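You operate a simulated robot arm through the tools that you are given. There is no shell and no other tool. Be economical: measure what you need, move in short steps, check, and stop when the job is done.

The job below is to be done with a simulated two-armed robot. You get a single attempt, and the scene is never put back.

## Task
Take the lid off the blue sugar tub and lay it down on the top of the wooden table. Then take the white paper bag on the top of the wooden table and put it away on the top of the steel table. Then take the white clip and put it on the top of the end bench. Then put the yellow paper bag on the top of the wooden table away on the upper shelf under the fryer. Then take the lid off the pink sugar tub and lay it down on the top of the wooden table. Keep to this order. Set down upright: white paper bag, white clip.

It is judged by the outcome, as a careful person would: the job done as asked, and still so three seconds after it is handed in. It fails if anything else is knocked over, pushed out of place, dropped, spilled or broken. Lids that push on must go on centred and level and be pressed home; caps that screw on are set level and turned clockwise until they are tight.

## Robot
Two 7-joint arms with two-finger parallel grippers on one trunk, on a base that drives. Base frame: it is fixed to the floor where the robot stands at the start and does not move with it; the origin is under the middle of the robot, x ahead of it, y to its left, z up. Units: mm, rad, N and s.
The left shoulder is at the start at [50, 187, 1135], the right one opposite. With the tool pointing down near the work surface each hand reaches from about 100 to 660 mm from the robot's upright axis, wherever it stands, measured 20 degrees to its own side. Places, roughly: top of the end bench [2400, -1600, 800]; top of the steel table [-1600, -3100, 900]; upper shelf under the fryer [3300, -4300, 500]; white clip (4x3x6 cm) [500, 300, 900]; white paper bag (6x8x11 cm) [600, -100, 900]. Payload 3.43 kg a hand.
Tool frame (each hand has its own): the origin (TCP) lies between the finger pads and is the grasp point; the fingertips stand 30 mm ahead of it; z points along the fingers, y is the line along which they close. Largest opening 94 mm; finger width 28, thickness 10; the body of the gripper, 50 by 96 mm, starts 55 mm behind the TCP.
Orientation is that of the tool frame in the base frame, as [roll, pitch, yaw] about the fixed x, y, z axes, in that order (R = Rz(yaw) Ry(pitch) Rx(roll)). With the fingers straight down and closing along the base's y, the tool's x points along the base's -x, its y along +y and its z along -z.

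## Interface
- The arms move only by the tool nudge_tool. It takes "left_plan", "right_plan" or both (then of equal length, played together; a hand with none holds still); each is one flat list of numbers, 7 for each row, row after row: the shift along the base's x, y, z in mm, then the turn, a rotation vector about the base's x, y, z in rad, then the gripper command, from -1 (fully open) to 1 (shut), values between in proportion. In form: [tx, ty, tz, rx, ry, rz, fingers, tx, ty, tz, rx, ry, rz, fingers, ...]. A call has 1 to 12 rows; each row shifts and turns the commanded pose from where the row before left it. Each row takes 0.2 s and may step no farther than 50 mm and 0.15 rad from the row before; otherwise, or with a gripper value out of range, the whole call is refused. Where a pose cannot be reached the arm comes as near as it can. A force on the tool above 40 N (or 10 N above the force at the start of the call, whichever is more), or a blocked arm, ends the call early, and 0.2 s more pass. The fingers move at their own pace (about 153 mm/s each) and stop on an object; they squeeze with about 40 N. The grip force told is the motor's: it shows also when the fingers shut on nothing. Time passes only in rows, and 0.2 s behind the last, so rows that do not move let the fingers close. It gives the time, the measured TCP pose, the force on the tool (base axes), the opening and the grip force at its end, in the units of the frame above (readings bear some noise), with the torque about the TCP (base axes, N m) and any sound that the robot's microphone picked up.
- Cameras (640 x 400 px; columns grow to the right, rows downward): "scene" is now at [146.8, -13.2, 1300.9]; the picture's right is [-0.14, -0.99, 0.00], its down [-0.53, 0.08, -0.84] and it looks along [0.84, -0.12, -0.54] (base axes); focal length 268 px, centre (320, 200). "left" rides on the left gripper at [76, -14, -102] in its tool frame; the picture's right is [0.18, 0.98, 0.00], its down [-0.75, 0.14, -0.64] and it looks along [-0.63, 0.12, 0.77] (tool axes); focal length 243 px, centre (320, 200). "right" rides on the right gripper at [76, 14, -102] in its tool frame; the picture's right is [-0.18, 0.98, 0.00], its down [-0.75, -0.14, -0.64] and it looks along [-0.63, -0.12, 0.77] (tool axes); focal length 243 px, centre (320, 200). There is no depth. A picture from a camera that has moved, and an enlarged one, comes with that camera's place and axes in the base frame and with its lens.
- get_image(camera): a new picture of that camera. The clock stands still meanwhile.
- slide_trunk(by): slides the trunk up (or, below 0, down) by that many mm; the arms and the scene camera ride with it, the base frame stays. It gives what a move gives, with no picture.
- drive_base(legs): drives the robot by 1 to 6 legs, each [ahead, left, turn to the left] in mm, mm and rad, along the robot's own axes; the way and the turn of a leg run together, so that a leg with both is an arc; at most 1500 mm and 3.142 rad a leg. The arms and the cameras ride along, it lands a little off, and it stops where it bumps. It gives what a move gives.
- pan_tilt(pan, tilt): turns the head with the scene camera to pan (to the left, within 1.396 rad either way) and tilt (down, from -0.506 to 1.204), counted from straight ahead of the robot. It gives what a move gives.
- inspect(camera, box): a new picture of the part [left, top, right, bottom] of that camera's present view, enlarged. The clock stands still meanwhile.
- job_done(): hands the job in; it is judged then, once.

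Work in short steps. Places have to be worked out from the pictures, the camera data and where the tool is seen: move nearer, look again, correct. Check each grasp and each placing, and mend what went wrong. You have 165 turns and 122 pictures in all, those below and enlarged ones among them. Open the grippers and draw the arms clear of the work before you hand the job in, unless the task says otherwise; then end with one line.

The tools are called after "Emit:" by a JSON object that holds its "api" and its "payload". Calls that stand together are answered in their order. nudge_tool: Moves the arms, as the interface text tells. Its arguments: {"type":"object","properties":{"left_plan":{"type":"array"},"right_plan":{"type":"array"}},"required":[]} The other tools are called the same way: slide_trunk (by) slides the trunk up or down; drive_base (legs) drives the base; pan_tilt (pan, tilt) turns the head that bears the scene camera; get_image (camera) takes a picture; inspect (camera, box) takes an enlarged picture of a part of a camera's view; job_done () hands the job in.

At the start:

```text
time: 0.0
left_eef_pos: [394.4, 83.8, 1163.1]
left_tcp_rot: [3.142, 0.001, -3.141]
left_force: [0.1, 0.8, 0.0]
left_moment: [-0.04, 0.01, -0.01]
left_gripper_width: 94.1
left_grip_force: 0.2
right_eef_pos: [373.4, -264.6, 1147.0]
right_tcp_rot: [-3.141, 0.0, -3.141]
right_force: [0.4, 0.4, 0.2]
right_moment: [-0.03, -0.01, 0.03]
right_gripper_width: 94.1
right_grip_force: 0.1
trunk travel left (down, up): [-350.0, 82.0]
robot x, y, heading: [4.2, -2.2, 0.005]
head pan, tilt: [-0.141, 0.564]
```

scene: 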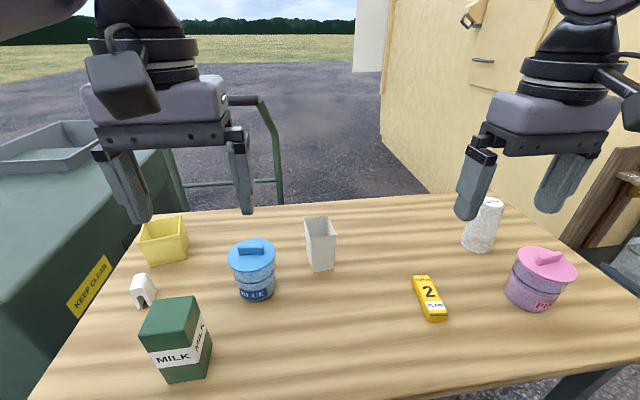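
right: 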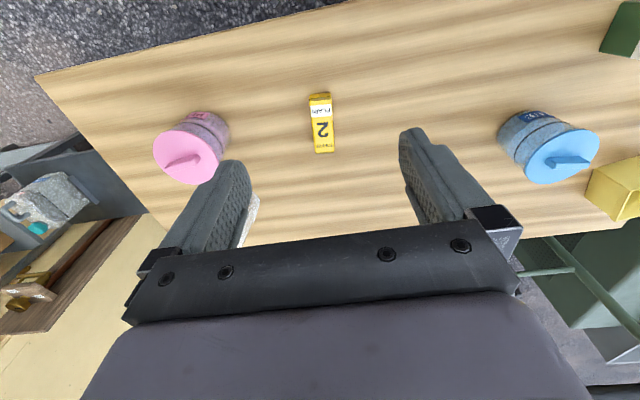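
left: 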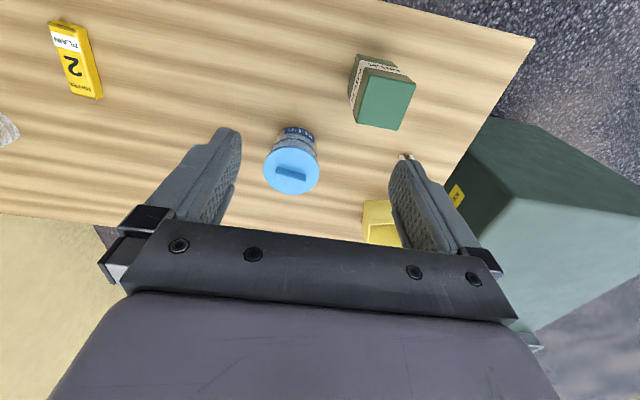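

The lid of the blue tub looks to be at about [548, 68, 920], with a bar handle lying roughly along y. I'll look closer at the handle before choosing a grasp.

Emit:
{"api": "inspect", "payload": {"camera": "scene", "box": [120, 190, 360, 340]}}

Emit:
{"api": "inspect", "payload": {"camera": "left", "box": [220, 40, 460, 260]}}

```text
2.67 times, centred on (240, 265) of scene
camera zoom: at [146.8, -13.2, 1300.9], right [-0.14, -0.99, 0.0], down [-0.53, 0.08, -0.84], along [0.84, -0.12, -0.54], focal length 714 px, centre (533, 27)
```

zoom: 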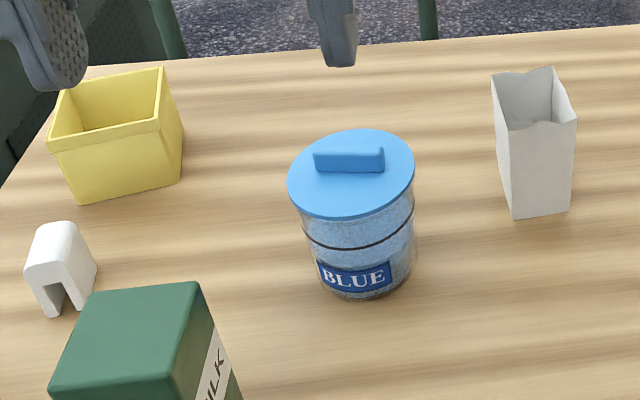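

```text
1.82 times, centred on (340, 150) of left
camera zoom: at [319.5, 70.0, 1265.0], right [-0.19, 0.98, 0.0], down [0.75, 0.14, 0.64], along [0.63, 0.12, -0.77], focal length 441 px, centre (284, 291)
```

zoom: 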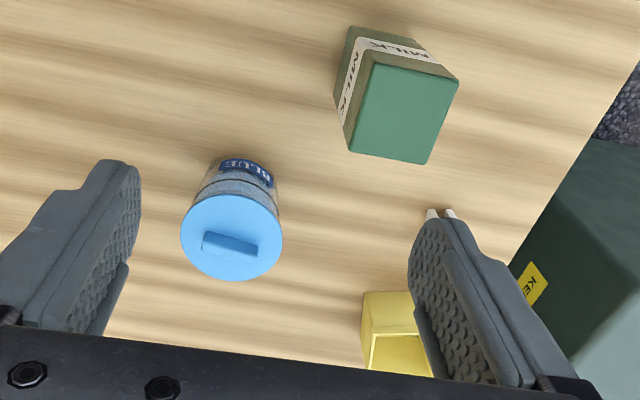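

The handle runs along y, centred at about [546, 65]. I'll turn the left hand 90° so that it closes along x and bring it over the lid, staying high.

Emit:
{"api": "nudge_tool", "payload": {"left_plan": [14, -2, -9, 0, 0, 0.15, -1, 14, -2, -9, 0, 0, 0.15, -1, 14, -2, -9, 0, 0, 0.15, -1, 14, -2, -9, 0, 0, 0.15, -1, 14, -2, -9, 0, 0, 0.15, -1, 14, -2, -9, 0, 0, 0.15, -1, 14, -2, -9, 0, 0, 0.15, -1, 14, -2, -9, 0, 0, 0.15, -1, 14, -2, -9, 0, 0, 0.15, -1, 14, 0, -9, 0, 0, 0.15, -1, 11, 0, -9, 0, 0, 0.0708, -1]}}

Emit:
{"api": "get_image", "payload": {"camera": "left"}}

Emit:
{"api": "get_image", "payload": {"camera": "scene"}}

```text
time: 2.4
left_eef_pos: [545.4, 65.2, 1062.6]
left_tcp_rot: [-3.141, -0.001, -1.567]
left_force: [0.2, 0.0, -0.6]
left_moment: [0.0, 0.03, -0.02]
left_gripper_width: 93.9
left_grip_force: 0.0
right_eef_pos: [371.6, -263.8, 1147.4]
right_tcp_rot: [-3.141, -0.001, -3.141]
right_force: [0.5, -0.6, -0.9]
right_moment: [0.02, 0.04, 0.01]
right_gripper_width: 94.1
right_grip_force: 0.0
trunk travel left (down, up): [-350.0, 82.0]
robot x, y, heading: [-2.0, -0.3, -0.0]
head pan, tilt: [-0.141, 0.564]
```

```text
116 pictures are left
camera left: at [560.9, -9.9, 1165.6], right [-0.98, -0.19, 0.0], down [-0.14, 0.75, 0.64], along [-0.12, 0.63, -0.77], focal length 243 px, centre (320, 200)
```

left: 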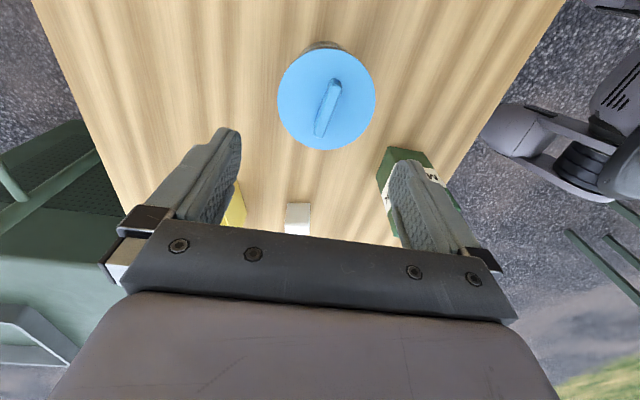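

```text
115 pictures are left
camera scene: at [147.0, -13.2, 1300.9], right [-0.14, -0.99, 0.0], down [-0.53, 0.08, -0.84], along [0.84, -0.12, -0.54], focal length 268 px, centre (320, 200)
```

scene: 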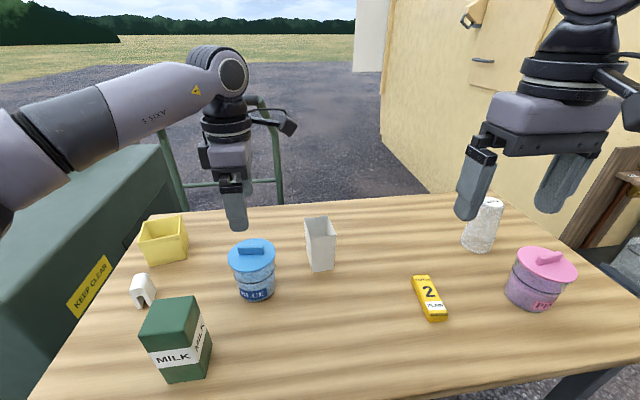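

From two views, the top of the handle is at about [539, 67, 945]. I'll shift to that x and come down to just above it, then check.

Emit:
{"api": "nudge_tool", "payload": {"left_plan": [-3, 1, -25, 0, 0, 0, -0.4, -3, 1, -25, 0, 0, 0, -0.4, 0, 0, -23, 0, 0, 0, -0.4]}}

Emit:
{"api": "inspect", "payload": {"camera": "scene", "box": [180, 170, 340, 310]}}

Emit:
{"api": "get_image", "payload": {"camera": "left"}}

```text
time: 3.2
left_eef_pos: [540.4, 67.2, 988.3]
left_tcp_rot: [-3.14, -0.001, -1.569]
left_force: [0.4, -0.1, 0.5]
left_moment: [-0.03, 0.0, -0.02]
left_gripper_width: 65.5
left_grip_force: 0.2
right_eef_pos: [372.8, -264.5, 1147.0]
right_tcp_rot: [3.14, 0.0, -3.142]
right_force: [0.8, -0.5, 0.5]
right_moment: [0.03, 0.01, -0.03]
right_gripper_width: 94.2
right_grip_force: 0.1
trunk travel left (down, up): [-350.0, 82.0]
robot x, y, heading: [4.8, 0.2, -0.001]
head pan, tilt: [-0.141, 0.564]
```

```text
2.86 times, centred on (260, 240) of scene
camera zoom: at [147.0, -13.1, 1300.9], right [-0.14, -0.99, 0.0], down [-0.53, 0.08, -0.84], along [0.84, -0.12, -0.54], focal length 764 px, centre (491, 86)
```

zoom: 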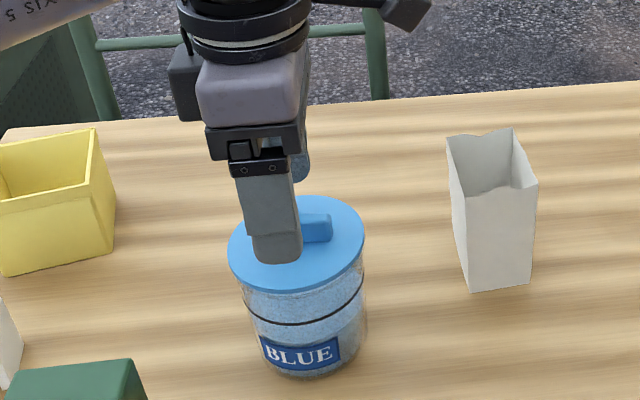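

```text
113 pictures are left
camera left: at [554.6, -7.8, 1091.3], right [-0.98, -0.19, 0.0], down [-0.14, 0.75, 0.64], along [-0.12, 0.63, -0.77], focal length 243 px, centre (320, 200)
```

left: 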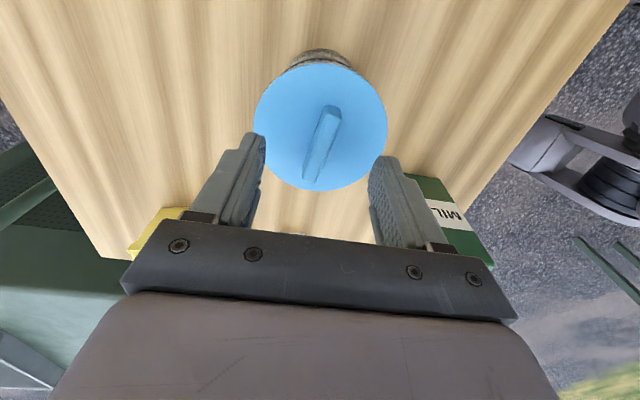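

The handle lies between the fingers, centred at [540, 69] and turned about -0.08 rad. I'll go down 20 mm with that small turn and check.

Emit:
{"api": "nudge_tool", "payload": {"left_plan": [0, 1, -7, 0, 0, -0.08, -0.4, 0, 1, -7, 0, 0, 0, -0.4, 0, 0, -6, 0, 0, 0, -0.4, 0, 0, 0, 0, 0, 0, -0.4]}}

Emit:
{"api": "inspect", "payload": {"camera": "scene", "box": [200, 200, 300, 310]}}

```text
time: 4.2
left_eef_pos: [539.6, 69.5, 970.7]
left_tcp_rot: [3.141, 0.0, -1.65]
left_force: [0.1, -0.3, 0.5]
left_moment: [-0.01, 0.02, 0.06]
left_gripper_width: 65.7
left_grip_force: 0.1
right_eef_pos: [372.9, -263.6, 1146.6]
right_tcp_rot: [-3.141, 0.0, 3.141]
right_force: [-0.2, -0.4, 0.3]
right_moment: [0.03, 0.0, 0.0]
right_gripper_width: 93.9
right_grip_force: 0.1
trunk travel left (down, up): [-350.0, 82.0]
robot x, y, heading: [-1.8, -3.5, 0.0]
head pan, tilt: [-0.141, 0.564]
```

```text
3.64 times, centred on (250, 255) of scene
camera zoom: at [146.8, -13.2, 1300.9], right [-0.14, -0.99, 0.0], down [-0.53, 0.08, -0.84], along [0.84, -0.12, -0.54], focal length 973 px, centre (574, 0)
```

zoom: 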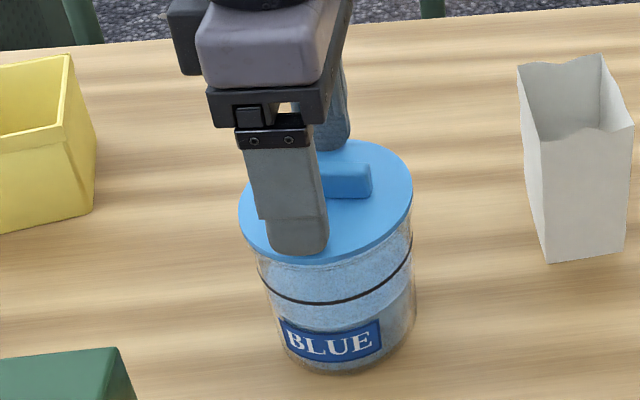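

The hand is well aligned with the handle. I'll go down in small steps until the tips are near the lid.

Emit:
{"api": "nudge_tool", "payload": {"left_plan": [0, 0, -4, 0, 0, 0, -0.4, 0, 0, -4, 0, 0, 0, -0.4, 0, 0, 0, 0, 0, 0, -0.4]}}

Emit:
{"api": "inspect", "payload": {"camera": "left", "box": [200, 50, 440, 250]}}

```text
time: 5.0
left_eef_pos: [542.0, 69.3, 971.4]
left_tcp_rot: [-3.132, -0.006, -1.649]
left_force: [-3.6, 2.0, 14.8]
left_moment: [0.18, 0.7, -0.08]
left_gripper_width: 68.3
left_grip_force: 1.7
right_eef_pos: [371.6, -263.1, 1145.4]
right_tcp_rot: [3.141, -0.001, 3.141]
right_force: [-0.7, -0.1, -0.2]
right_moment: [0.0, 0.0, -0.02]
right_gripper_width: 93.8
right_grip_force: 0.0
trunk travel left (down, up): [-350.0, 82.0]
robot x, y, heading: [-0.8, -0.4, 0.001]
head pan, tilt: [-0.141, 0.564]
stopped in row 3 (left hand): the force on the tool passed its limit (the readings are from after the stop); the commanded pose is now the measured one
```

```text
2.00 times, centred on (320, 150) of left
camera zoom: at [548.7, -6.3, 1073.0], right [-0.99, -0.11, -0.01], down [-0.09, 0.77, 0.64], along [-0.06, 0.63, -0.77], focal length 485 px, centre (320, 300)
```

zoom: 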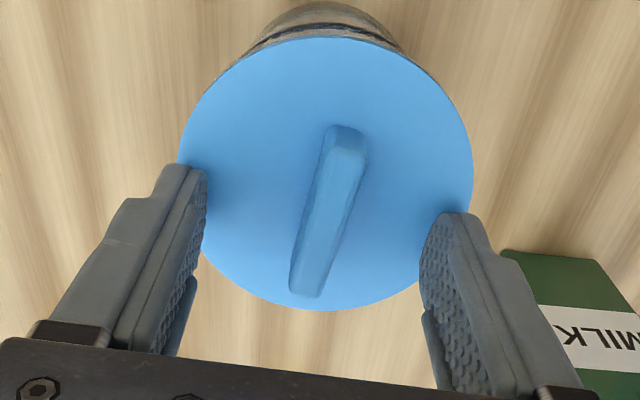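

The tips touched the lid top, so the lid is at about z 941. I'll ease up 3 mm, centre on the handle and close.

Emit:
{"api": "nudge_tool", "payload": {"left_plan": [0, -3, 3, 0, 0, -0.02, -0.4, 0, -2, 1, 0, 0, 0, 0, 0, 0, 0, 0, 0, 0, 0.5, 0, 0, 0, 0, 0, 0, 1, 0, 0, 0, 0, 0, 0, 1, 0, 0, 0, 0, 0, 0, 1]}}

```text
time: 6.4
left_eef_pos: [542.5, 64.5, 971.6]
left_tcp_rot: [-3.134, -0.001, -1.668]
left_force: [-0.5, 0.2, -0.3]
left_moment: [-0.02, 0.02, 0.02]
left_gripper_width: 9.8
left_grip_force: 39.8
right_eef_pos: [372.3, -263.0, 1147.7]
right_tcp_rot: [3.14, 0.001, -3.141]
right_force: [-0.7, 0.7, 0.3]
right_moment: [-0.02, 0.02, -0.02]
right_gripper_width: 93.9
right_grip_force: 0.1
trunk travel left (down, up): [-350.0, 82.0]
robot x, y, heading: [2.3, 0.4, -0.002]
head pan, tilt: [-0.141, 0.564]
heard: snap
```

The handle is gripped at a 10 mm width. I'll lift gently.

Emit:
{"api": "nudge_tool", "payload": {"left_plan": [0, 0, 3, 0, 0, 0, 1, 0, 0, 3, 0, 0, 0, 1, 0, 0, 4, 0, 0, 0, 1, 0, 0, 5, 0, 0, 0, 1, 0, 0, 5, 0, 0, 0, 1]}}

Emit:
{"api": "inspect", "payload": {"camera": "scene", "box": [180, 170, 340, 310]}}

```text
time: 7.6
left_eef_pos: [541.7, 64.8, 991.5]
left_tcp_rot: [-3.133, -0.003, -1.669]
left_force: [-0.1, -0.1, -1.1]
left_moment: [-0.01, 0.01, -0.02]
left_gripper_width: 9.5
left_grip_force: 39.9
right_eef_pos: [372.4, -262.8, 1145.7]
right_tcp_rot: [3.139, -0.001, 3.14]
right_force: [0.2, -0.2, -0.7]
right_moment: [0.01, 0.0, -0.02]
right_gripper_width: 94.1
right_grip_force: 0.0
trunk travel left (down, up): [-350.0, 82.0]
robot x, y, heading: [0.1, -0.5, -0.0]
head pan, tilt: [-0.141, 0.564]
```

```text
2.86 times, centred on (260, 240) of scene
camera zoom: at [146.8, -13.1, 1300.9], right [-0.14, -0.99, 0.0], down [-0.53, 0.08, -0.84], along [0.84, -0.12, -0.54], focal length 764 px, centre (491, 86)
```

zoom: 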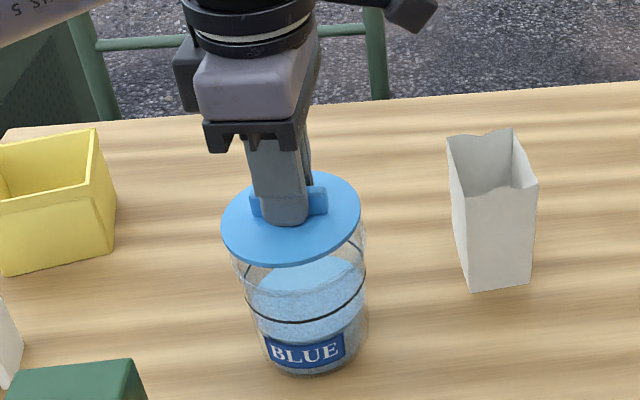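

The lid is off. I'll lift it clear and carry it to an open patch of the table near [440, -40].

Emit:
{"api": "nudge_tool", "payload": {"left_plan": [0, 0, 25, 0, 0, 0, 1, 0, 0, 25, 0, 0, 0, 1, -15, -15, 5, 0, 0, 0, 1, -25, -25, 0, 0, 0, 0, 1, -25, -25, 0, 0, 0, 0, 1, -25, -25, 0, 0, 0, 0, 1, -12, -14, -20, 0, 0, 0, 1, 0, 0, -40, 0, 0, 0, 1, 0, 0, -40, 0, 0, 0, 1]}}

Emit:
{"api": "get_image", "payload": {"camera": "scene"}}

```text
time: 9.6
left_eef_pos: [438.5, -39.8, 947.3]
left_tcp_rot: [-3.134, -0.003, -1.667]
left_force: [-0.3, 0.5, -0.9]
left_moment: [0.01, 0.02, -0.01]
left_gripper_width: 9.6
left_grip_force: 40.6
right_eef_pos: [372.6, -264.0, 1148.0]
right_tcp_rot: [3.141, 0.0, 3.141]
right_force: [0.2, 0.1, -0.1]
right_moment: [-0.01, 0.0, 0.04]
right_gripper_width: 93.7
right_grip_force: 0.1
trunk travel left (down, up): [-350.0, 82.0]
robot x, y, heading: [1.2, 1.5, -0.001]
head pan, tilt: [-0.141, 0.564]
```

```text
109 pictures are left
camera scene: at [147.1, -13.1, 1300.9], right [-0.14, -0.99, 0.0], down [-0.53, 0.08, -0.84], along [0.84, -0.12, -0.54], focal length 268 px, centre (320, 200)
```

scene: 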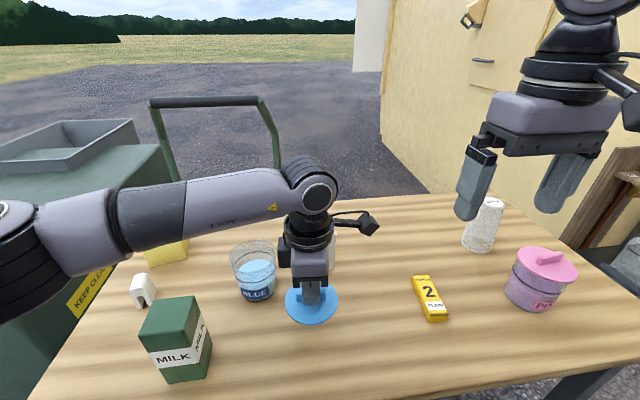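

The spot is clear of everything. I'll lower it to the table in small steps until it makes contact.

Emit:
{"api": "nudge_tool", "payload": {"left_plan": [0, 0, -20, 0, 0, 0, 1, 0, 0, -20, 0, 0, 0, 1, 0, 0, -10, 0, 0, 0, 1, 0, 0, -5, 0, 0, 0, 1, 0, 0, -4, 0, 0, 0, 1, 0, 0, -4, 0, 0, 0, 1, 0, 0, -4, 0, 0, 0, 1, 0, 0, -4, 0, 0, 0, 1, 0, 0, -3, 0, 0, 0, 1]}}

```text
time: 11.6
left_eef_pos: [440.6, -39.6, 881.1]
left_tcp_rot: [-3.124, -0.008, -1.666]
left_force: [-5.4, 3.3, 17.3]
left_moment: [0.43, 0.47, 0.02]
left_gripper_width: 9.6
left_grip_force: 39.8
right_eef_pos: [370.8, -262.3, 1147.5]
right_tcp_rot: [-3.14, 0.001, -3.14]
right_force: [-0.2, 0.3, 0.1]
right_moment: [0.01, 0.02, 0.02]
right_gripper_width: 94.4
right_grip_force: 0.0
trunk travel left (down, up): [-350.0, 82.0]
robot x, y, heading: [3.4, -0.6, 0.002]
head pan, tilt: [-0.141, 0.564]
stopped in row 9 (left hand): the force on the tool passed its limit (the readings are from after the stop); the commanded pose is now the measured one
```

The lid has touched down at TCP z 881. I'll open, rise and look.

Emit:
{"api": "nudge_tool", "payload": {"left_plan": [0, 0, 1, 0, 0, 0, 0.4, 0, 0, 0, 0, 0, 0, 0, 0, 0, 0, 0, 0, 0, -0.3, 0, 0, 20, 0, 0, 0, -0.3, 0, 0, 40, 0, 0, 0, -0.3, 0, 0, 50, 0, 0, 0, -0.3, 0, 0, 50, 0, 0, 0, -0.3, -10, 50, 0, 0, 0, 0, -0.3, -10, 50, 0, 0, 0, 0, -0.3, -10, 45, 0, 0, 0, 0, -0.3]}}

Emit:
{"api": "get_image", "payload": {"camera": "scene"}}

```text
refused: row 8 steps farther than a row can; nothing moved
```

```text
108 pictures are left
camera scene: at [145.5, -12.6, 1301.1], right [-0.14, -0.99, 0.0], down [-0.53, 0.07, -0.85], along [0.84, -0.12, -0.53], focal length 268 px, centre (320, 200)
```

scene: 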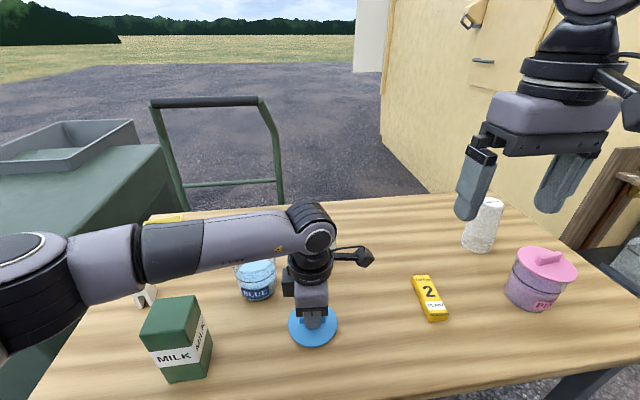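

Refused only because of the step length. I'll repeat the release with shorter steps and move the left hand back to its side.

Emit:
{"api": "nudge_tool", "payload": {"left_plan": [0, 0, 1, 0, 0, 0, 0.4, 0, 0, 0, 0, 0, 0, 0, 0, 0, 0, 0, 0, 0, -0.3, 0, 0, 20, 0, 0, 0, -0.3, 0, 0, 40, 0, 0, 0, -0.3, 0, 0, 45, 0, 0, 0, -0.3, 0, 0, 45, 0, 0, 0, -0.3, 0, 0, 45, 0, 0, 0, -0.3, -10, 45, 30, 0, 0, 0, -0.3, -10, 45, 10, 0, 0, 0, -0.3, -10, 45, 0, 0, 0, 0, -0.3]}}

Emit:
{"api": "get_image", "payload": {"camera": "scene"}}

```text
refused: row 9 steps farther than a row can; nothing moved
```

```text
107 pictures are left
camera scene: at [145.5, -12.6, 1301.1], right [-0.14, -0.99, 0.0], down [-0.53, 0.07, -0.85], along [0.84, -0.12, -0.53], focal length 268 px, centre (320, 200)
```

scene: 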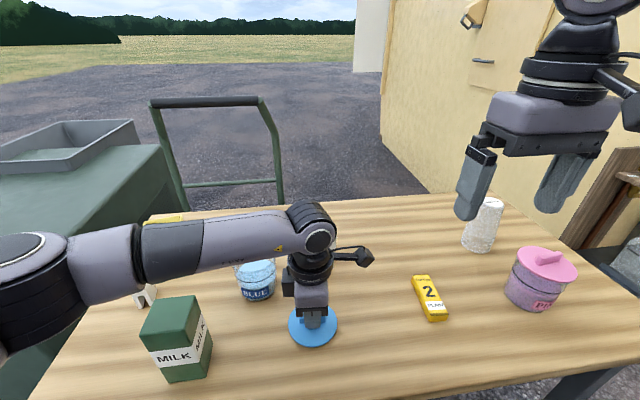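

I let that combined step run over 50 mm as well. I'll keep every row under 45 mm.

Emit:
{"api": "nudge_tool", "payload": {"left_plan": [0, 0, 1, 0, 0, 0, 0.4, 0, 0, 0, 0, 0, 0, 0, 0, 0, 0, 0, 0, 0, -0.3, 0, 0, 20, 0, 0, 0, -0.3, 0, 0, 40, 0, 0, 0, -0.3, 0, 0, 45, 0, 0, 0, -0.3, 0, 0, 45, 0, 0, 0, -0.3, 0, 0, 45, 0, 0, 0, -0.3, -5, 30, 30, 0, 0, 0, -0.3, -10, 40, 10, 0, 0, 0, -0.3, -10, 40, 0, 0, 0, 0, -0.3, -10, 40, 0, 0, 0, 0, -0.3]}}

```text
time: 14.2
left_eef_pos: [405.4, 112.8, 1115.7]
left_tcp_rot: [-3.128, -0.005, -1.669]
left_force: [-0.8, 0.1, 0.2]
left_moment: [-0.01, 0.03, -0.01]
left_gripper_width: 61.2
left_grip_force: 0.0
right_eef_pos: [372.7, -263.1, 1147.2]
right_tcp_rot: [3.141, 0.0, 3.141]
right_force: [-0.6, 0.7, -0.2]
right_moment: [-0.01, 0.01, 0.01]
right_gripper_width: 94.0
right_grip_force: 0.1
trunk travel left (down, up): [-350.0, 82.0]
robot x, y, heading: [0.9, -3.4, -0.001]
head pan, tilt: [-0.141, 0.564]
```

The left hand is clear. I'll bring the right hand over the white bag, at about [594, -75] with its top near z 950.

Emit:
{"api": "nudge_tool", "payload": {"right_plan": [31, 27, -10, 0, 0, 0, -1, 31, 27, -15, 0, 0, 0, -1, 32, 27, -15, 0, 0, 0, -1, 32, 27, -15, 0, 0, 0, -1, 32, 27, -15, 0, 0, 0, -1, 32, 27, -15, 0, 0, 0, -1, 32, 27, -15, 0, 0, 0, -1]}}

Emit:
{"api": "get_image", "payload": {"camera": "scene"}}

Emit:
{"api": "get_image", "payload": {"camera": "right"}}

```text
time: 15.8
left_eef_pos: [407.4, 112.0, 1116.6]
left_tcp_rot: [-3.127, -0.006, -1.668]
left_force: [0.1, 0.2, 0.3]
left_moment: [-0.04, -0.02, 0.02]
left_gripper_width: 61.2
left_grip_force: 0.0
right_eef_pos: [489.9, -187.5, 1047.6]
right_tcp_rot: [3.14, 0.001, -3.141]
right_force: [-0.3, 0.2, 0.0]
right_moment: [0.0, -0.02, 0.03]
right_gripper_width: 94.0
right_grip_force: 0.0
right hand out of reach, approached as far as the arm can: row 4, 5, 6, 7
trunk travel left (down, up): [-350.0, 82.0]
robot x, y, heading: [-1.1, 1.4, 0.0]
head pan, tilt: [-0.141, 0.564]
```

```text
106 pictures are left
camera scene: at [146.9, -13.0, 1300.9], right [-0.14, -0.99, 0.0], down [-0.53, 0.07, -0.84], along [0.84, -0.12, -0.54], focal length 268 px, centre (320, 200)
```

scene: 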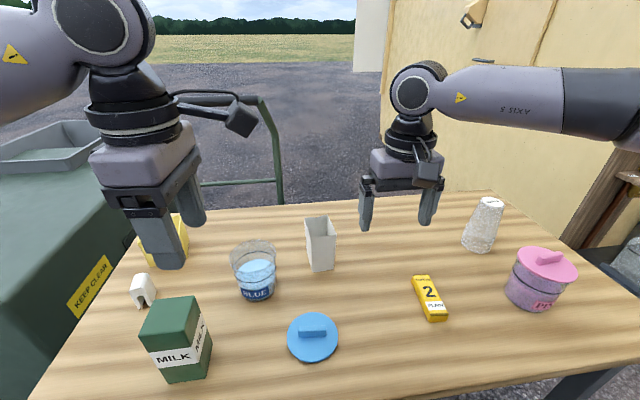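

```text
105 pictures are left
camera right: at [411.1, -172.2, 1148.4], right [0.18, 0.98, 0.0], down [0.75, -0.14, 0.64], along [0.63, -0.12, -0.77], focal length 243 px, centre (320, 200)
```

right: 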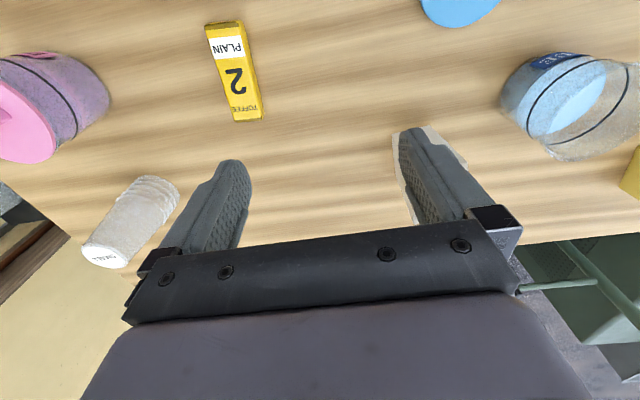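

The bag is out of the right hand's reach from here. Driving the base 120 mm to the left puts it in the hand's reach zone, and both hands are above everything.

Emit:
{"api": "drive_base", "payload": {"legs": [[0, 120, 0]]}}

Emit:
{"api": "nudge_tool", "payload": {"right_plan": [20, 0, 0, 0, 0, 0, -1]}}

```text
time: 17.0
left_eef_pos: [406.6, 231.7, 1114.5]
left_tcp_rot: [-3.128, -0.007, -1.67]
left_force: [-0.7, -0.1, 0.3]
left_moment: [-0.03, 0.0, -0.03]
left_gripper_width: 61.1
left_grip_force: 0.2
right_eef_pos: [487.1, -67.8, 1048.2]
right_tcp_rot: [-3.141, 0.003, 3.141]
right_force: [-0.2, -0.1, -0.2]
right_moment: [-0.02, 0.02, 0.02]
right_gripper_width: 93.9
right_grip_force: 0.1
trunk travel left (down, up): [-350.0, 82.0]
robot x, y, heading: [-1.6, 119.6, 0.003]
head pan, tilt: [-0.141, 0.564]
```

```text
time: 17.4
left_eef_pos: [406.9, 230.7, 1116.3]
left_tcp_rot: [-3.127, -0.007, -1.668]
left_force: [-0.7, -0.1, 0.8]
left_moment: [0.0, 0.01, -0.03]
left_gripper_width: 60.7
left_grip_force: 0.2
right_eef_pos: [497.8, -79.0, 1047.0]
right_tcp_rot: [3.14, 0.001, -3.138]
right_force: [0.5, -0.3, 0.0]
right_moment: [-0.03, 0.0, 0.0]
right_gripper_width: 94.0
right_grip_force: 0.0
right hand out of reach, approached as far as the arm can: row 1
trunk travel left (down, up): [-350.0, 82.0]
robot x, y, heading: [-0.2, 119.9, 0.0]
head pan, tilt: [-0.141, 0.564]
```

The limit seems to come from the wrist height, so raising the trunk should extend the reach. I'll slide it up 80 mm.

Emit:
{"api": "slide_trunk", "payload": {"by": 80}}

Emit:
{"api": "nudge_tool", "payload": {"right_plan": [30, 0, -35, 0, 0, 0, -1, 30, 2, -30, 0, 0, 0, -1, 30, 2, -30, 0, 0, 0, -1]}}

```text
time: 18.6
left_eef_pos: [406.9, 229.7, 1196.2]
left_tcp_rot: [-3.127, -0.005, -1.669]
left_force: [0.7, 0.3, 0.2]
left_moment: [-0.04, 0.02, -0.01]
left_gripper_width: 61.4
left_grip_force: 0.0
right_eef_pos: [497.9, -78.2, 1126.1]
right_tcp_rot: [3.14, 0.001, -3.141]
right_force: [0.2, 0.6, 0.3]
right_moment: [0.0, 0.0, -0.01]
right_gripper_width: 93.9
right_grip_force: 0.1
trunk travel left (down, up): [-430.0, 2.0]
robot x, y, heading: [0.5, 120.8, 0.002]
head pan, tilt: [-0.141, 0.564]
```

```text
time: 19.4
left_eef_pos: [406.8, 230.2, 1196.1]
left_tcp_rot: [-3.127, -0.004, -1.668]
left_force: [-0.6, 0.0, 0.5]
left_moment: [-0.02, 0.03, 0.01]
left_gripper_width: 61.3
left_grip_force: 0.1
right_eef_pos: [523.8, -124.7, 1045.9]
right_tcp_rot: [3.139, 0.004, 3.141]
right_force: [-0.6, -0.6, -0.4]
right_moment: [-0.01, 0.0, -0.01]
right_gripper_width: 94.1
right_grip_force: 0.1
right hand out of reach, approached as far as the arm can: row 1, 2, 3
trunk travel left (down, up): [-430.0, 2.0]
robot x, y, heading: [0.3, 117.5, 0.002]
head pan, tilt: [-0.141, 0.564]
```

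Reach still falls short by about 80 mm. I need to know how much room there is in front of the base, so I'll look down.

Emit:
{"api": "pan_tilt", "payload": {"pan": -0.2, "tilt": 1.1}}

Emit:
{"api": "get_image", "payload": {"camera": "scene"}}

```text
time: 20.4
left_eef_pos: [406.7, 228.2, 1196.1]
left_tcp_rot: [-3.126, -0.005, -1.669]
left_force: [0.1, 0.1, 0.3]
left_moment: [0.03, 0.0, 0.01]
left_gripper_width: 60.8
left_grip_force: 0.1
right_eef_pos: [523.1, -123.6, 1047.6]
right_tcp_rot: [3.137, 0.004, -3.141]
right_force: [-0.5, -0.3, -0.6]
right_moment: [0.0, 0.0, 0.01]
right_gripper_width: 93.8
right_grip_force: 0.1
trunk travel left (down, up): [-430.0, 2.0]
robot x, y, heading: [1.0, 119.9, 0.0]
head pan, tilt: [-0.201, 1.1]
```

```text
104 pictures are left
camera scene: at [120.1, 105.5, 1339.2], right [-0.2, -0.98, 0.0], down [-0.87, 0.18, -0.45], along [0.45, -0.09, -0.89], focal length 268 px, centre (320, 200)
```

scene: 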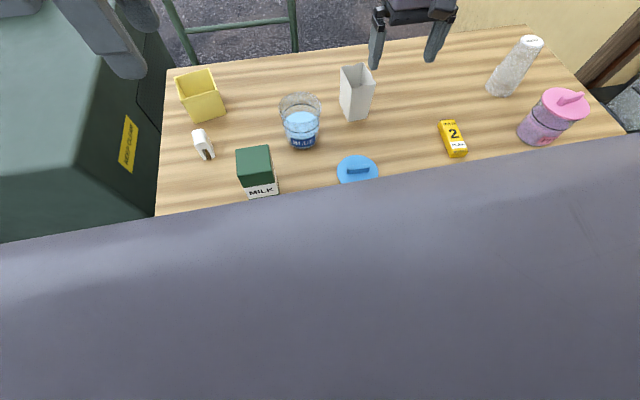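

The body hides the floor. I'll edge forward 50 mm, since the base halts if it meets anything.

Emit:
{"api": "drive_base", "payload": {"legs": [[50, 0, 0]]}}

Emit:
{"api": "nudge_tool", "payload": {"right_plan": [20, 15, -20, 0, 0, 0, -1, 10, 20, -10, 0, 0, 0, -1]}}

Emit:
{"api": "pan_tilt", "payload": {"pan": 0, "tilt": 0.7}}

Emit:
{"api": "get_image", "payload": {"camera": "scene"}}

```text
time: 21.3
left_eef_pos: [457.1, 230.4, 1195.2]
left_tcp_rot: [-3.127, -0.005, -1.669]
left_force: [0.4, 0.0, 0.5]
left_moment: [0.01, 0.03, -0.02]
left_gripper_width: 61.2
left_grip_force: 0.1
right_eef_pos: [573.7, -123.3, 1046.0]
right_tcp_rot: [3.14, 0.001, 3.141]
right_force: [1.0, 0.1, -0.7]
right_moment: [0.0, 0.03, 0.04]
right_gripper_width: 94.1
right_grip_force: 0.0
trunk travel left (down, up): [-430.0, 2.0]
robot x, y, heading: [50.2, 116.9, -0.001]
head pan, tilt: [-0.201, 1.1]
```

```text
time: 21.9
left_eef_pos: [454.7, 229.8, 1196.0]
left_tcp_rot: [-3.127, -0.006, -1.668]
left_force: [-0.9, 0.2, -0.3]
left_moment: [-0.02, -0.02, 0.03]
left_gripper_width: 61.3
left_grip_force: 0.1
right_eef_pos: [562.4, -116.6, 1033.1]
right_tcp_rot: [3.138, 0.005, -3.141]
right_force: [-0.7, 0.1, -0.4]
right_moment: [0.01, 0.03, 0.0]
right_gripper_width: 93.9
right_grip_force: 0.2
right hand out of reach, approached as far as the arm can: row 1, 2
trunk travel left (down, up): [-430.0, 2.0]
robot x, y, heading: [47.8, 119.1, -0.0]
head pan, tilt: [-0.201, 1.1]
```

```text
time: 22.7
left_eef_pos: [455.7, 228.7, 1196.1]
left_tcp_rot: [-3.126, -0.006, -1.67]
left_force: [-0.6, -0.1, 0.8]
left_moment: [-0.01, 0.0, 0.0]
left_gripper_width: 61.3
left_grip_force: 0.0
right_eef_pos: [562.5, -116.4, 1032.8]
right_tcp_rot: [3.139, 0.005, -3.141]
right_force: [-0.2, -0.7, 0.0]
right_moment: [0.0, -0.02, 0.0]
right_gripper_width: 93.9
right_grip_force: 0.0
trunk travel left (down, up): [-430.0, 2.0]
robot x, y, heading: [50.6, 119.8, 0.002]
head pan, tilt: [0.0, 0.7]
```

```text
103 pictures are left
camera scene: at [192.4, 118.1, 1369.0], right [0.0, -1.0, 0.0], down [-0.64, 0.0, -0.76], along [0.76, 0.0, -0.64], focal length 268 px, centre (320, 200)
```

scene: 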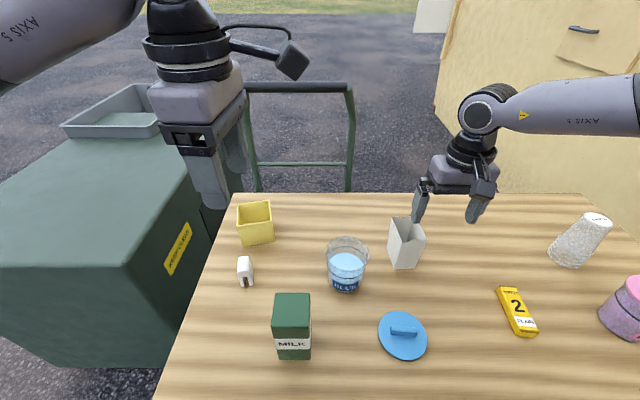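

Reach probably improves lower down, so I'll straddle the bag from the near side. That means backing off to x 500, centring on y -75, and going down to grasp height before moving forward.

Emit:
{"api": "nudge_tool", "payload": {"right_plan": [-40, 10, 0, 0, 0, 0, -1, -25, 20, 0, 0, 0, 0, -1, 0, 11, 0, 0, 0, 0, -1, 0, 0, -40, 0, 0, 0, -1, 0, 0, -40, 0, 0, 0, -1, 0, 0, -38, 0, 0, 0, -1]}}

Emit:
{"api": "get_image", "payload": {"camera": "scene"}}

Emit:
{"api": "get_image", "payload": {"camera": "right"}}

```text
time: 24.1
left_eef_pos: [456.5, 229.9, 1195.7]
left_tcp_rot: [-3.128, -0.005, -1.669]
left_force: [0.5, 0.4, -0.4]
left_moment: [0.01, 0.0, -0.03]
left_gripper_width: 61.3
left_grip_force: 0.2
right_eef_pos: [478.2, -100.2, 935.4]
right_tcp_rot: [3.138, 0.004, 3.141]
right_force: [-0.7, 0.7, -0.3]
right_moment: [0.0, -0.02, 0.01]
right_gripper_width: 94.0
right_grip_force: 0.1
right hand out of reach, approached as far as the arm can: row 5, 6
trunk travel left (down, up): [-430.0, 2.0]
robot x, y, heading: [48.5, 122.0, -0.003]
head pan, tilt: [0.0, 0.7]
```

```text
102 pictures are left
camera scene: at [192.6, 118.0, 1369.1], right [0.0, -1.0, 0.0], down [-0.64, 0.0, -0.76], along [0.76, 0.0, -0.64], focal length 268 px, centre (320, 200)
```

scene: 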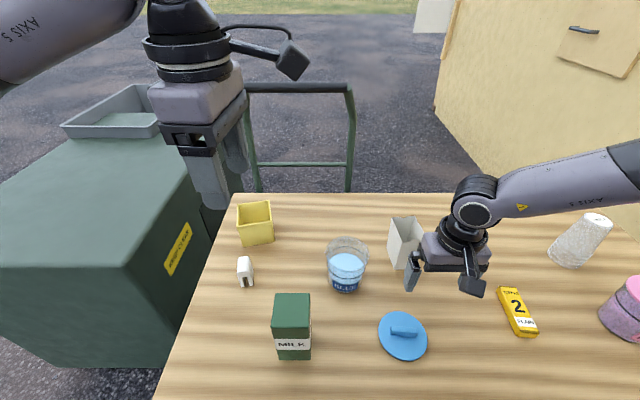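

```text
101 pictures are left
camera right: at [401.3, -86.4, 1037.1], right [0.18, 0.98, 0.0], down [0.75, -0.14, 0.64], along [0.63, -0.12, -0.76], focal length 243 px, centre (320, 200)
```

right: 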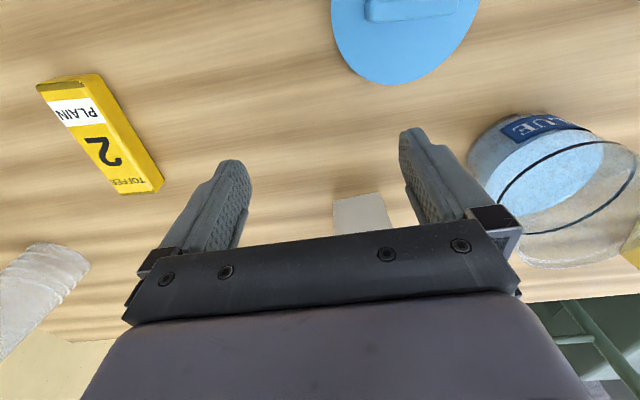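

The reach limit acts like a wrist joint limit rather than arm length. I'll back up, turn the right hand by -0.6 rad, and test whether it then reaches better.

Emit:
{"api": "nudge_tool", "payload": {"right_plan": [-10, 0, 40, 0, 0, -0.15, -1, 0, 0, 40, 0, 0, -0.15, -1, 0, 0, 10, 0, 0, -0.15, -1, 0, 0, 0, 0, 0, -0.15, -1, 30, 5, 0, 0, 0, 0, -1, 30, 5, 0, 0, 0, 0, -1, 30, 5, 0, 0, 0, 0, -1, 30, 5, 0, 0, 0, 0, -1]}}

```text
time: 25.9
left_eef_pos: [455.9, 228.8, 1195.8]
left_tcp_rot: [-3.128, -0.005, -1.669]
left_force: [-0.3, 0.9, -0.2]
left_moment: [0.01, -0.02, -0.02]
left_gripper_width: 61.2
left_grip_force: 0.0
right_eef_pos: [559.0, -108.0, 1039.9]
right_tcp_rot: [3.135, 0.004, 2.543]
right_force: [0.3, -0.6, 0.3]
right_moment: [-0.04, -0.01, -0.03]
right_gripper_width: 94.0
right_grip_force: 0.0
right hand out of reach, approached as far as the arm can: row 7, 8
trunk travel left (down, up): [-430.0, 2.0]
robot x, y, heading: [50.2, 120.5, 0.0]
head pan, tilt: [0.0, 0.7]
```

Yaw isn't the limit. I'll back the hand off, lower the trunk to its starting height where the stated 660 mm reach applies, and test the extension in free space at y -170.

Emit:
{"api": "nudge_tool", "payload": {"right_plan": [-35, -10, 10, 0, 0, 0.15, -1, -35, -25, 10, 0, 0, 0.15, -1, -10, -25, 0, 0, 0, 0.15, -1, 0, 0, 0, 0, 0, 0.15, -1]}}

Emit:
{"api": "slide_trunk", "payload": {"by": -80}}

Emit:
{"api": "nudge_tool", "payload": {"right_plan": [30, 0, 0, 0, 0, 0, -1, 30, 0, 0, 0, 0, 0, -1, 30, 0, 0, 0, 0, 0, -1, 30, 0, 0, 0, 0, 0, -1]}}

```text
time: 26.9
left_eef_pos: [455.7, 230.3, 1196.4]
left_tcp_rot: [-3.126, -0.006, -1.668]
left_force: [-0.2, 0.1, -0.1]
left_moment: [-0.02, 0.0, 0.02]
left_gripper_width: 61.1
left_grip_force: 0.1
right_eef_pos: [477.0, -166.2, 1059.9]
right_tcp_rot: [3.136, 0.002, -3.137]
right_force: [0.3, 0.0, -0.7]
right_moment: [0.02, 0.0, -0.02]
right_gripper_width: 93.8
right_grip_force: 0.0
trunk travel left (down, up): [-430.0, 2.0]
robot x, y, heading: [54.1, 118.5, -0.001]
head pan, tilt: [0.0, 0.7]
```

```text
time: 28.1
left_eef_pos: [456.2, 230.9, 1115.2]
left_tcp_rot: [-3.127, -0.005, -1.668]
left_force: [0.3, 0.6, 0.0]
left_moment: [0.01, -0.04, -0.03]
left_gripper_width: 61.3
left_grip_force: 0.1
right_eef_pos: [476.5, -168.9, 981.1]
right_tcp_rot: [3.138, 0.003, -3.141]
right_force: [0.5, 0.5, 0.6]
right_moment: [0.02, 0.0, -0.01]
right_gripper_width: 93.7
right_grip_force: 0.0
trunk travel left (down, up): [-350.0, 82.0]
robot x, y, heading: [45.2, 119.3, -0.002]
head pan, tilt: [0.0, 0.7]
```

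```text
time: 29.1
left_eef_pos: [457.1, 229.0, 1115.4]
left_tcp_rot: [-3.127, -0.004, -1.668]
left_force: [0.7, -0.1, 0.3]
left_moment: [0.03, 0.0, 0.0]
left_gripper_width: 61.1
left_grip_force: 0.0
right_eef_pos: [597.5, -167.3, 979.6]
right_tcp_rot: [3.138, 0.001, -3.141]
right_force: [-0.1, -0.2, 0.7]
right_moment: [-0.01, 0.0, 0.0]
right_gripper_width: 93.7
right_grip_force: 0.0
trunk travel left (down, up): [-350.0, 82.0]
robot x, y, heading: [52.5, 122.9, 0.004]
head pan, tilt: [0.0, 0.7]
```

That reach works, out to 547 mm ahead of the robot. I'll rise slightly and move across to y -75 above the bag.

Emit:
{"api": "nudge_tool", "payload": {"right_plan": [0, 0, 25, 0, 0, 0, -1, 0, 25, 0, 0, 0, 0, -1, -1, 25, 0, 0, 0, 0, -1, -1, 25, 0, 0, 0, 0, -1, -1, 17, 0, 0, 0, 0, -1]}}

Emit:
{"api": "get_image", "payload": {"camera": "scene"}}

Emit:
{"api": "get_image", "payload": {"camera": "right"}}

```text
time: 30.3
left_eef_pos: [456.2, 229.0, 1116.2]
left_tcp_rot: [-3.128, -0.005, -1.668]
left_force: [0.0, -0.5, -0.1]
left_moment: [0.01, 0.0, 0.0]
left_gripper_width: 61.1
left_grip_force: 0.1
right_eef_pos: [563.3, -98.3, 1009.5]
right_tcp_rot: [3.139, 0.003, 3.14]
right_force: [-0.6, 0.5, -0.2]
right_moment: [0.0, 0.05, 0.01]
right_gripper_width: 94.0
right_grip_force: 0.2
right hand out of reach, approached as far as the arm can: row 2, 3, 4, 5
trunk travel left (down, up): [-350.0, 82.0]
robot x, y, heading: [48.9, 117.5, -0.003]
head pan, tilt: [0.0, 0.7]
```

```text
100 pictures are left
camera scene: at [192.4, 118.2, 1289.1], right [0.0, -1.0, 0.0], down [-0.64, 0.0, -0.76], along [0.76, 0.0, -0.64], focal length 268 px, centre (320, 200)
```

scene: 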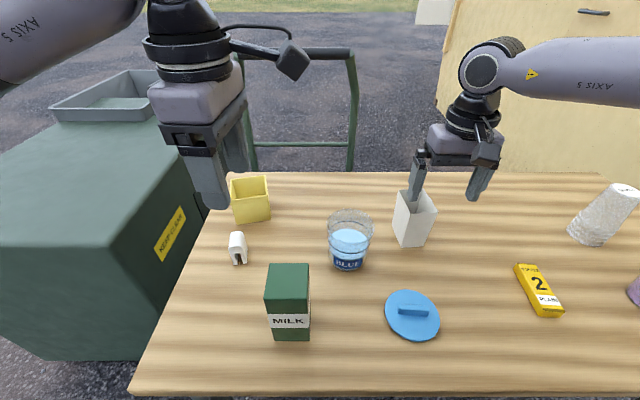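

```text
99 pictures are left
camera right: at [485.6, -82.9, 1109.6], right [0.18, 0.98, 0.0], down [0.75, -0.14, 0.64], along [0.63, -0.12, -0.76], focal length 243 px, centre (320, 200)
```

right: 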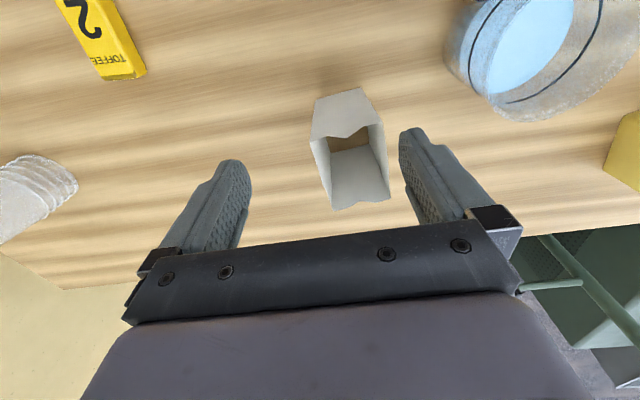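

The right hand reaches better on its outer side. I'll drive 100 mm further left and then centre it over the bag.

Emit:
{"api": "drive_base", "payload": {"legs": [[0, 100, 0]]}}

Emit:
{"api": "nudge_tool", "payload": {"right_plan": [0, -30, 0, 0, 0, 0, -1, 10, -30, 0, 0, 0, 0, -1, 20, -17, 0, 0, 0, 0, -1, 0, 0, 0, 0, 0, 0, -1]}}

Emit:
{"api": "get_image", "payload": {"camera": "right"}}

Emit:
{"api": "get_image", "payload": {"camera": "scene"}}

```text
time: 31.4
left_eef_pos: [455.4, 285.7, 1116.5]
left_tcp_rot: [-3.128, -0.004, -1.677]
left_force: [-0.3, -0.6, -0.8]
left_moment: [0.03, -0.01, 0.02]
left_gripper_width: 61.1
left_grip_force: 0.0
right_eef_pos: [557.0, -41.8, 1008.5]
right_tcp_rot: [3.138, 0.003, 3.135]
right_force: [0.3, -0.4, -0.6]
right_moment: [0.03, 0.02, -0.08]
right_gripper_width: 94.0
right_grip_force: 0.0
trunk travel left (down, up): [-350.0, 82.0]
robot x, y, heading: [49.8, 182.5, -0.013]
head pan, tilt: [0.0, 0.7]
stopped in leg 1: the robot was blocked; the commanded pose is now the measured one
```

```text
time: 32.4
left_eef_pos: [455.4, 287.4, 1115.4]
left_tcp_rot: [-3.128, -0.007, -1.675]
left_force: [0.1, -0.9, 0.4]
left_moment: [-0.01, 0.01, -0.03]
left_gripper_width: 61.2
left_grip_force: 0.0
right_eef_pos: [588.1, -117.3, 1009.1]
right_tcp_rot: [3.138, 0.002, 3.136]
right_force: [0.2, 0.0, -0.7]
right_moment: [-0.01, -0.01, 0.0]
right_gripper_width: 94.2
right_grip_force: 0.0
trunk travel left (down, up): [-350.0, 82.0]
robot x, y, heading: [45.3, 180.0, -0.009]
head pan, tilt: [0.0, 0.7]
```

```text
98 pictures are left
camera right: at [510.7, -102.0, 1110.4], right [0.19, 0.98, 0.0], down [0.75, -0.15, 0.64], along [0.63, -0.12, -0.76], focal length 243 px, centre (320, 200)
```

right: 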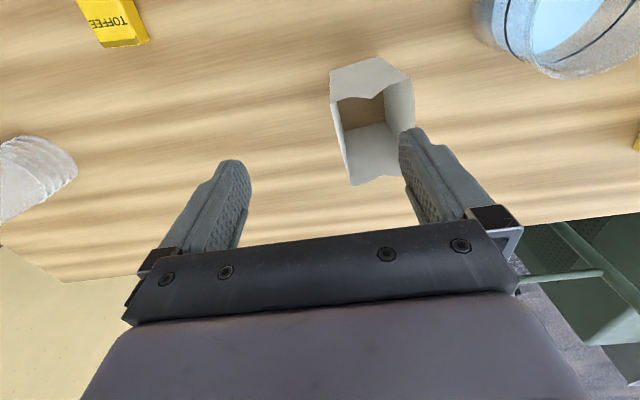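

```text
97 pictures are left
camera scene: at [190.1, 178.1, 1289.1], right [-0.01, -1.0, 0.0], down [-0.64, 0.01, -0.77], along [0.77, -0.01, -0.64], focal length 268 px, centre (320, 200)
```

scene: 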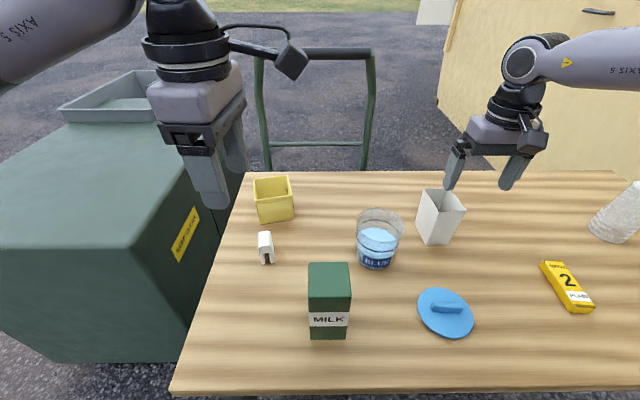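

The base stopped at y 182 against something, but the objects look undisturbed. The hand reaches here, so I'll move 42 mm in +y to centre on the bag.

Emit:
{"api": "nudge_tool", "payload": {"right_plan": [0, 20, 0, 0, 0, 0, -1, 0, 20, 0, 0, 0, 0, -1, 0, 0, 0, 0, 0, 0, -1]}}

Emit:
{"api": "get_image", "payload": {"camera": "right"}}

Emit:
{"api": "inspect", "payload": {"camera": "scene", "box": [360, 130, 540, 290]}}

```text
time: 33.2
left_eef_pos: [454.2, 287.5, 1116.7]
left_tcp_rot: [-3.128, -0.007, -1.676]
left_force: [0.5, 0.0, 0.4]
left_moment: [0.04, 0.0, 0.04]
left_gripper_width: 61.2
left_grip_force: 0.2
right_eef_pos: [583.4, -79.1, 1009.3]
right_tcp_rot: [3.137, 0.004, 3.134]
right_force: [-0.1, -0.3, 1.1]
right_moment: [-0.02, -0.03, 0.01]
right_gripper_width: 93.9
right_grip_force: 0.1
right hand out of reach, approached as far as the arm can: row 2
trunk travel left (down, up): [-350.0, 82.0]
robot x, y, heading: [48.6, 178.4, -0.008]
head pan, tilt: [0.0, 0.7]
```

```text
96 pictures are left
camera right: at [507.0, -64.2, 1110.2], right [0.19, 0.98, 0.01], down [0.75, -0.15, 0.65], along [0.63, -0.12, -0.76], focal length 243 px, centre (320, 200)
```

right: 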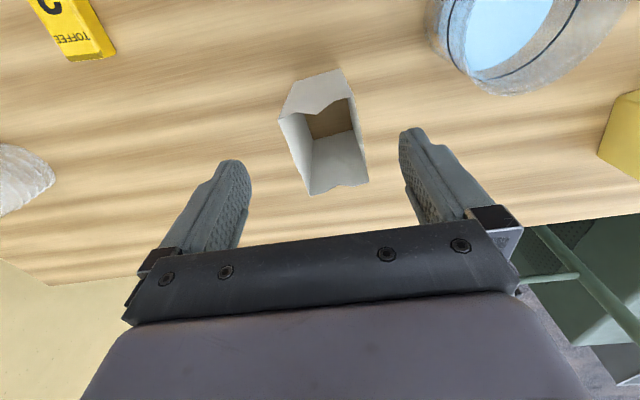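

```text
2.50 times, centred on (450, 210) of scene
camera zoom: at [190.4, 177.9, 1289.1], right [-0.01, -1.0, 0.0], down [-0.64, 0.01, -0.76], along [0.76, -0.01, -0.64], focal length 669 px, centre (-5, 175)
```

zoom: 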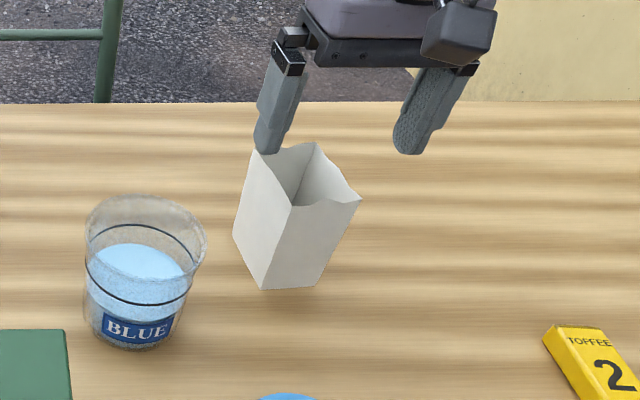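

The bag's top is centred on [595, -75], turned about +0.07 rad. I'll align with it and go down to grasp height, straddling it.

Emit:
{"api": "nudge_tool", "payload": {"right_plan": [3, 3, -15, 0, 0, 0.07, -1, 0, 0, -20, 0, 0, 0, -1, 0, 0, -20, 0, 0, 0, -1, 0, 0, -20, 0, 0, 0, -1, 0, 0, -15, 0, 0, 0, -1, 0, 0, 0, 0, 0, 0, -1]}}

Emit:
{"api": "inspect", "payload": {"camera": "scene", "box": [360, 130, 540, 290]}}

Emit:
{"api": "get_image", "payload": {"camera": "right"}}

```text
time: 34.6
left_eef_pos: [455.1, 287.7, 1116.4]
left_tcp_rot: [-3.129, -0.005, -1.675]
left_force: [-0.4, 0.5, 0.4]
left_moment: [-0.04, 0.0, -0.02]
left_gripper_width: 61.0
left_grip_force: 0.0
right_eef_pos: [565.5, -88.3, 926.0]
right_tcp_rot: [3.138, 0.006, -3.079]
right_force: [0.7, 0.8, 0.2]
right_moment: [-0.01, 0.02, 0.0]
right_gripper_width: 94.1
right_grip_force: 0.0
right hand out of reach, approached as far as the arm can: row 1, 2, 3, 4, 5
trunk travel left (down, up): [-350.0, 82.0]
robot x, y, heading: [49.7, 177.9, -0.008]
head pan, tilt: [0.0, 0.7]
```

```text
2.50 times, centred on (450, 210) of scene
camera zoom: at [190.2, 178.0, 1289.1], right [-0.01, -1.0, 0.0], down [-0.64, 0.01, -0.76], along [0.76, -0.01, -0.64], focal length 669 px, centre (-5, 175)
```

zoom: 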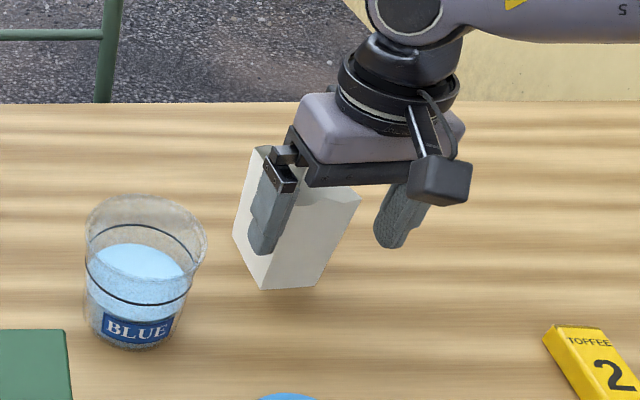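

```text
93 pictures are left
camera right: at [487.6, -79.3, 1026.7], right [0.12, 0.99, 0.0], down [0.76, -0.1, 0.65], along [0.64, -0.07, -0.76], focal length 243 px, centre (320, 200)
```

right: 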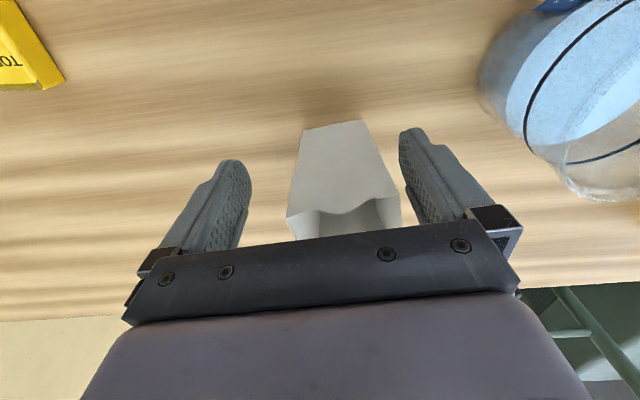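

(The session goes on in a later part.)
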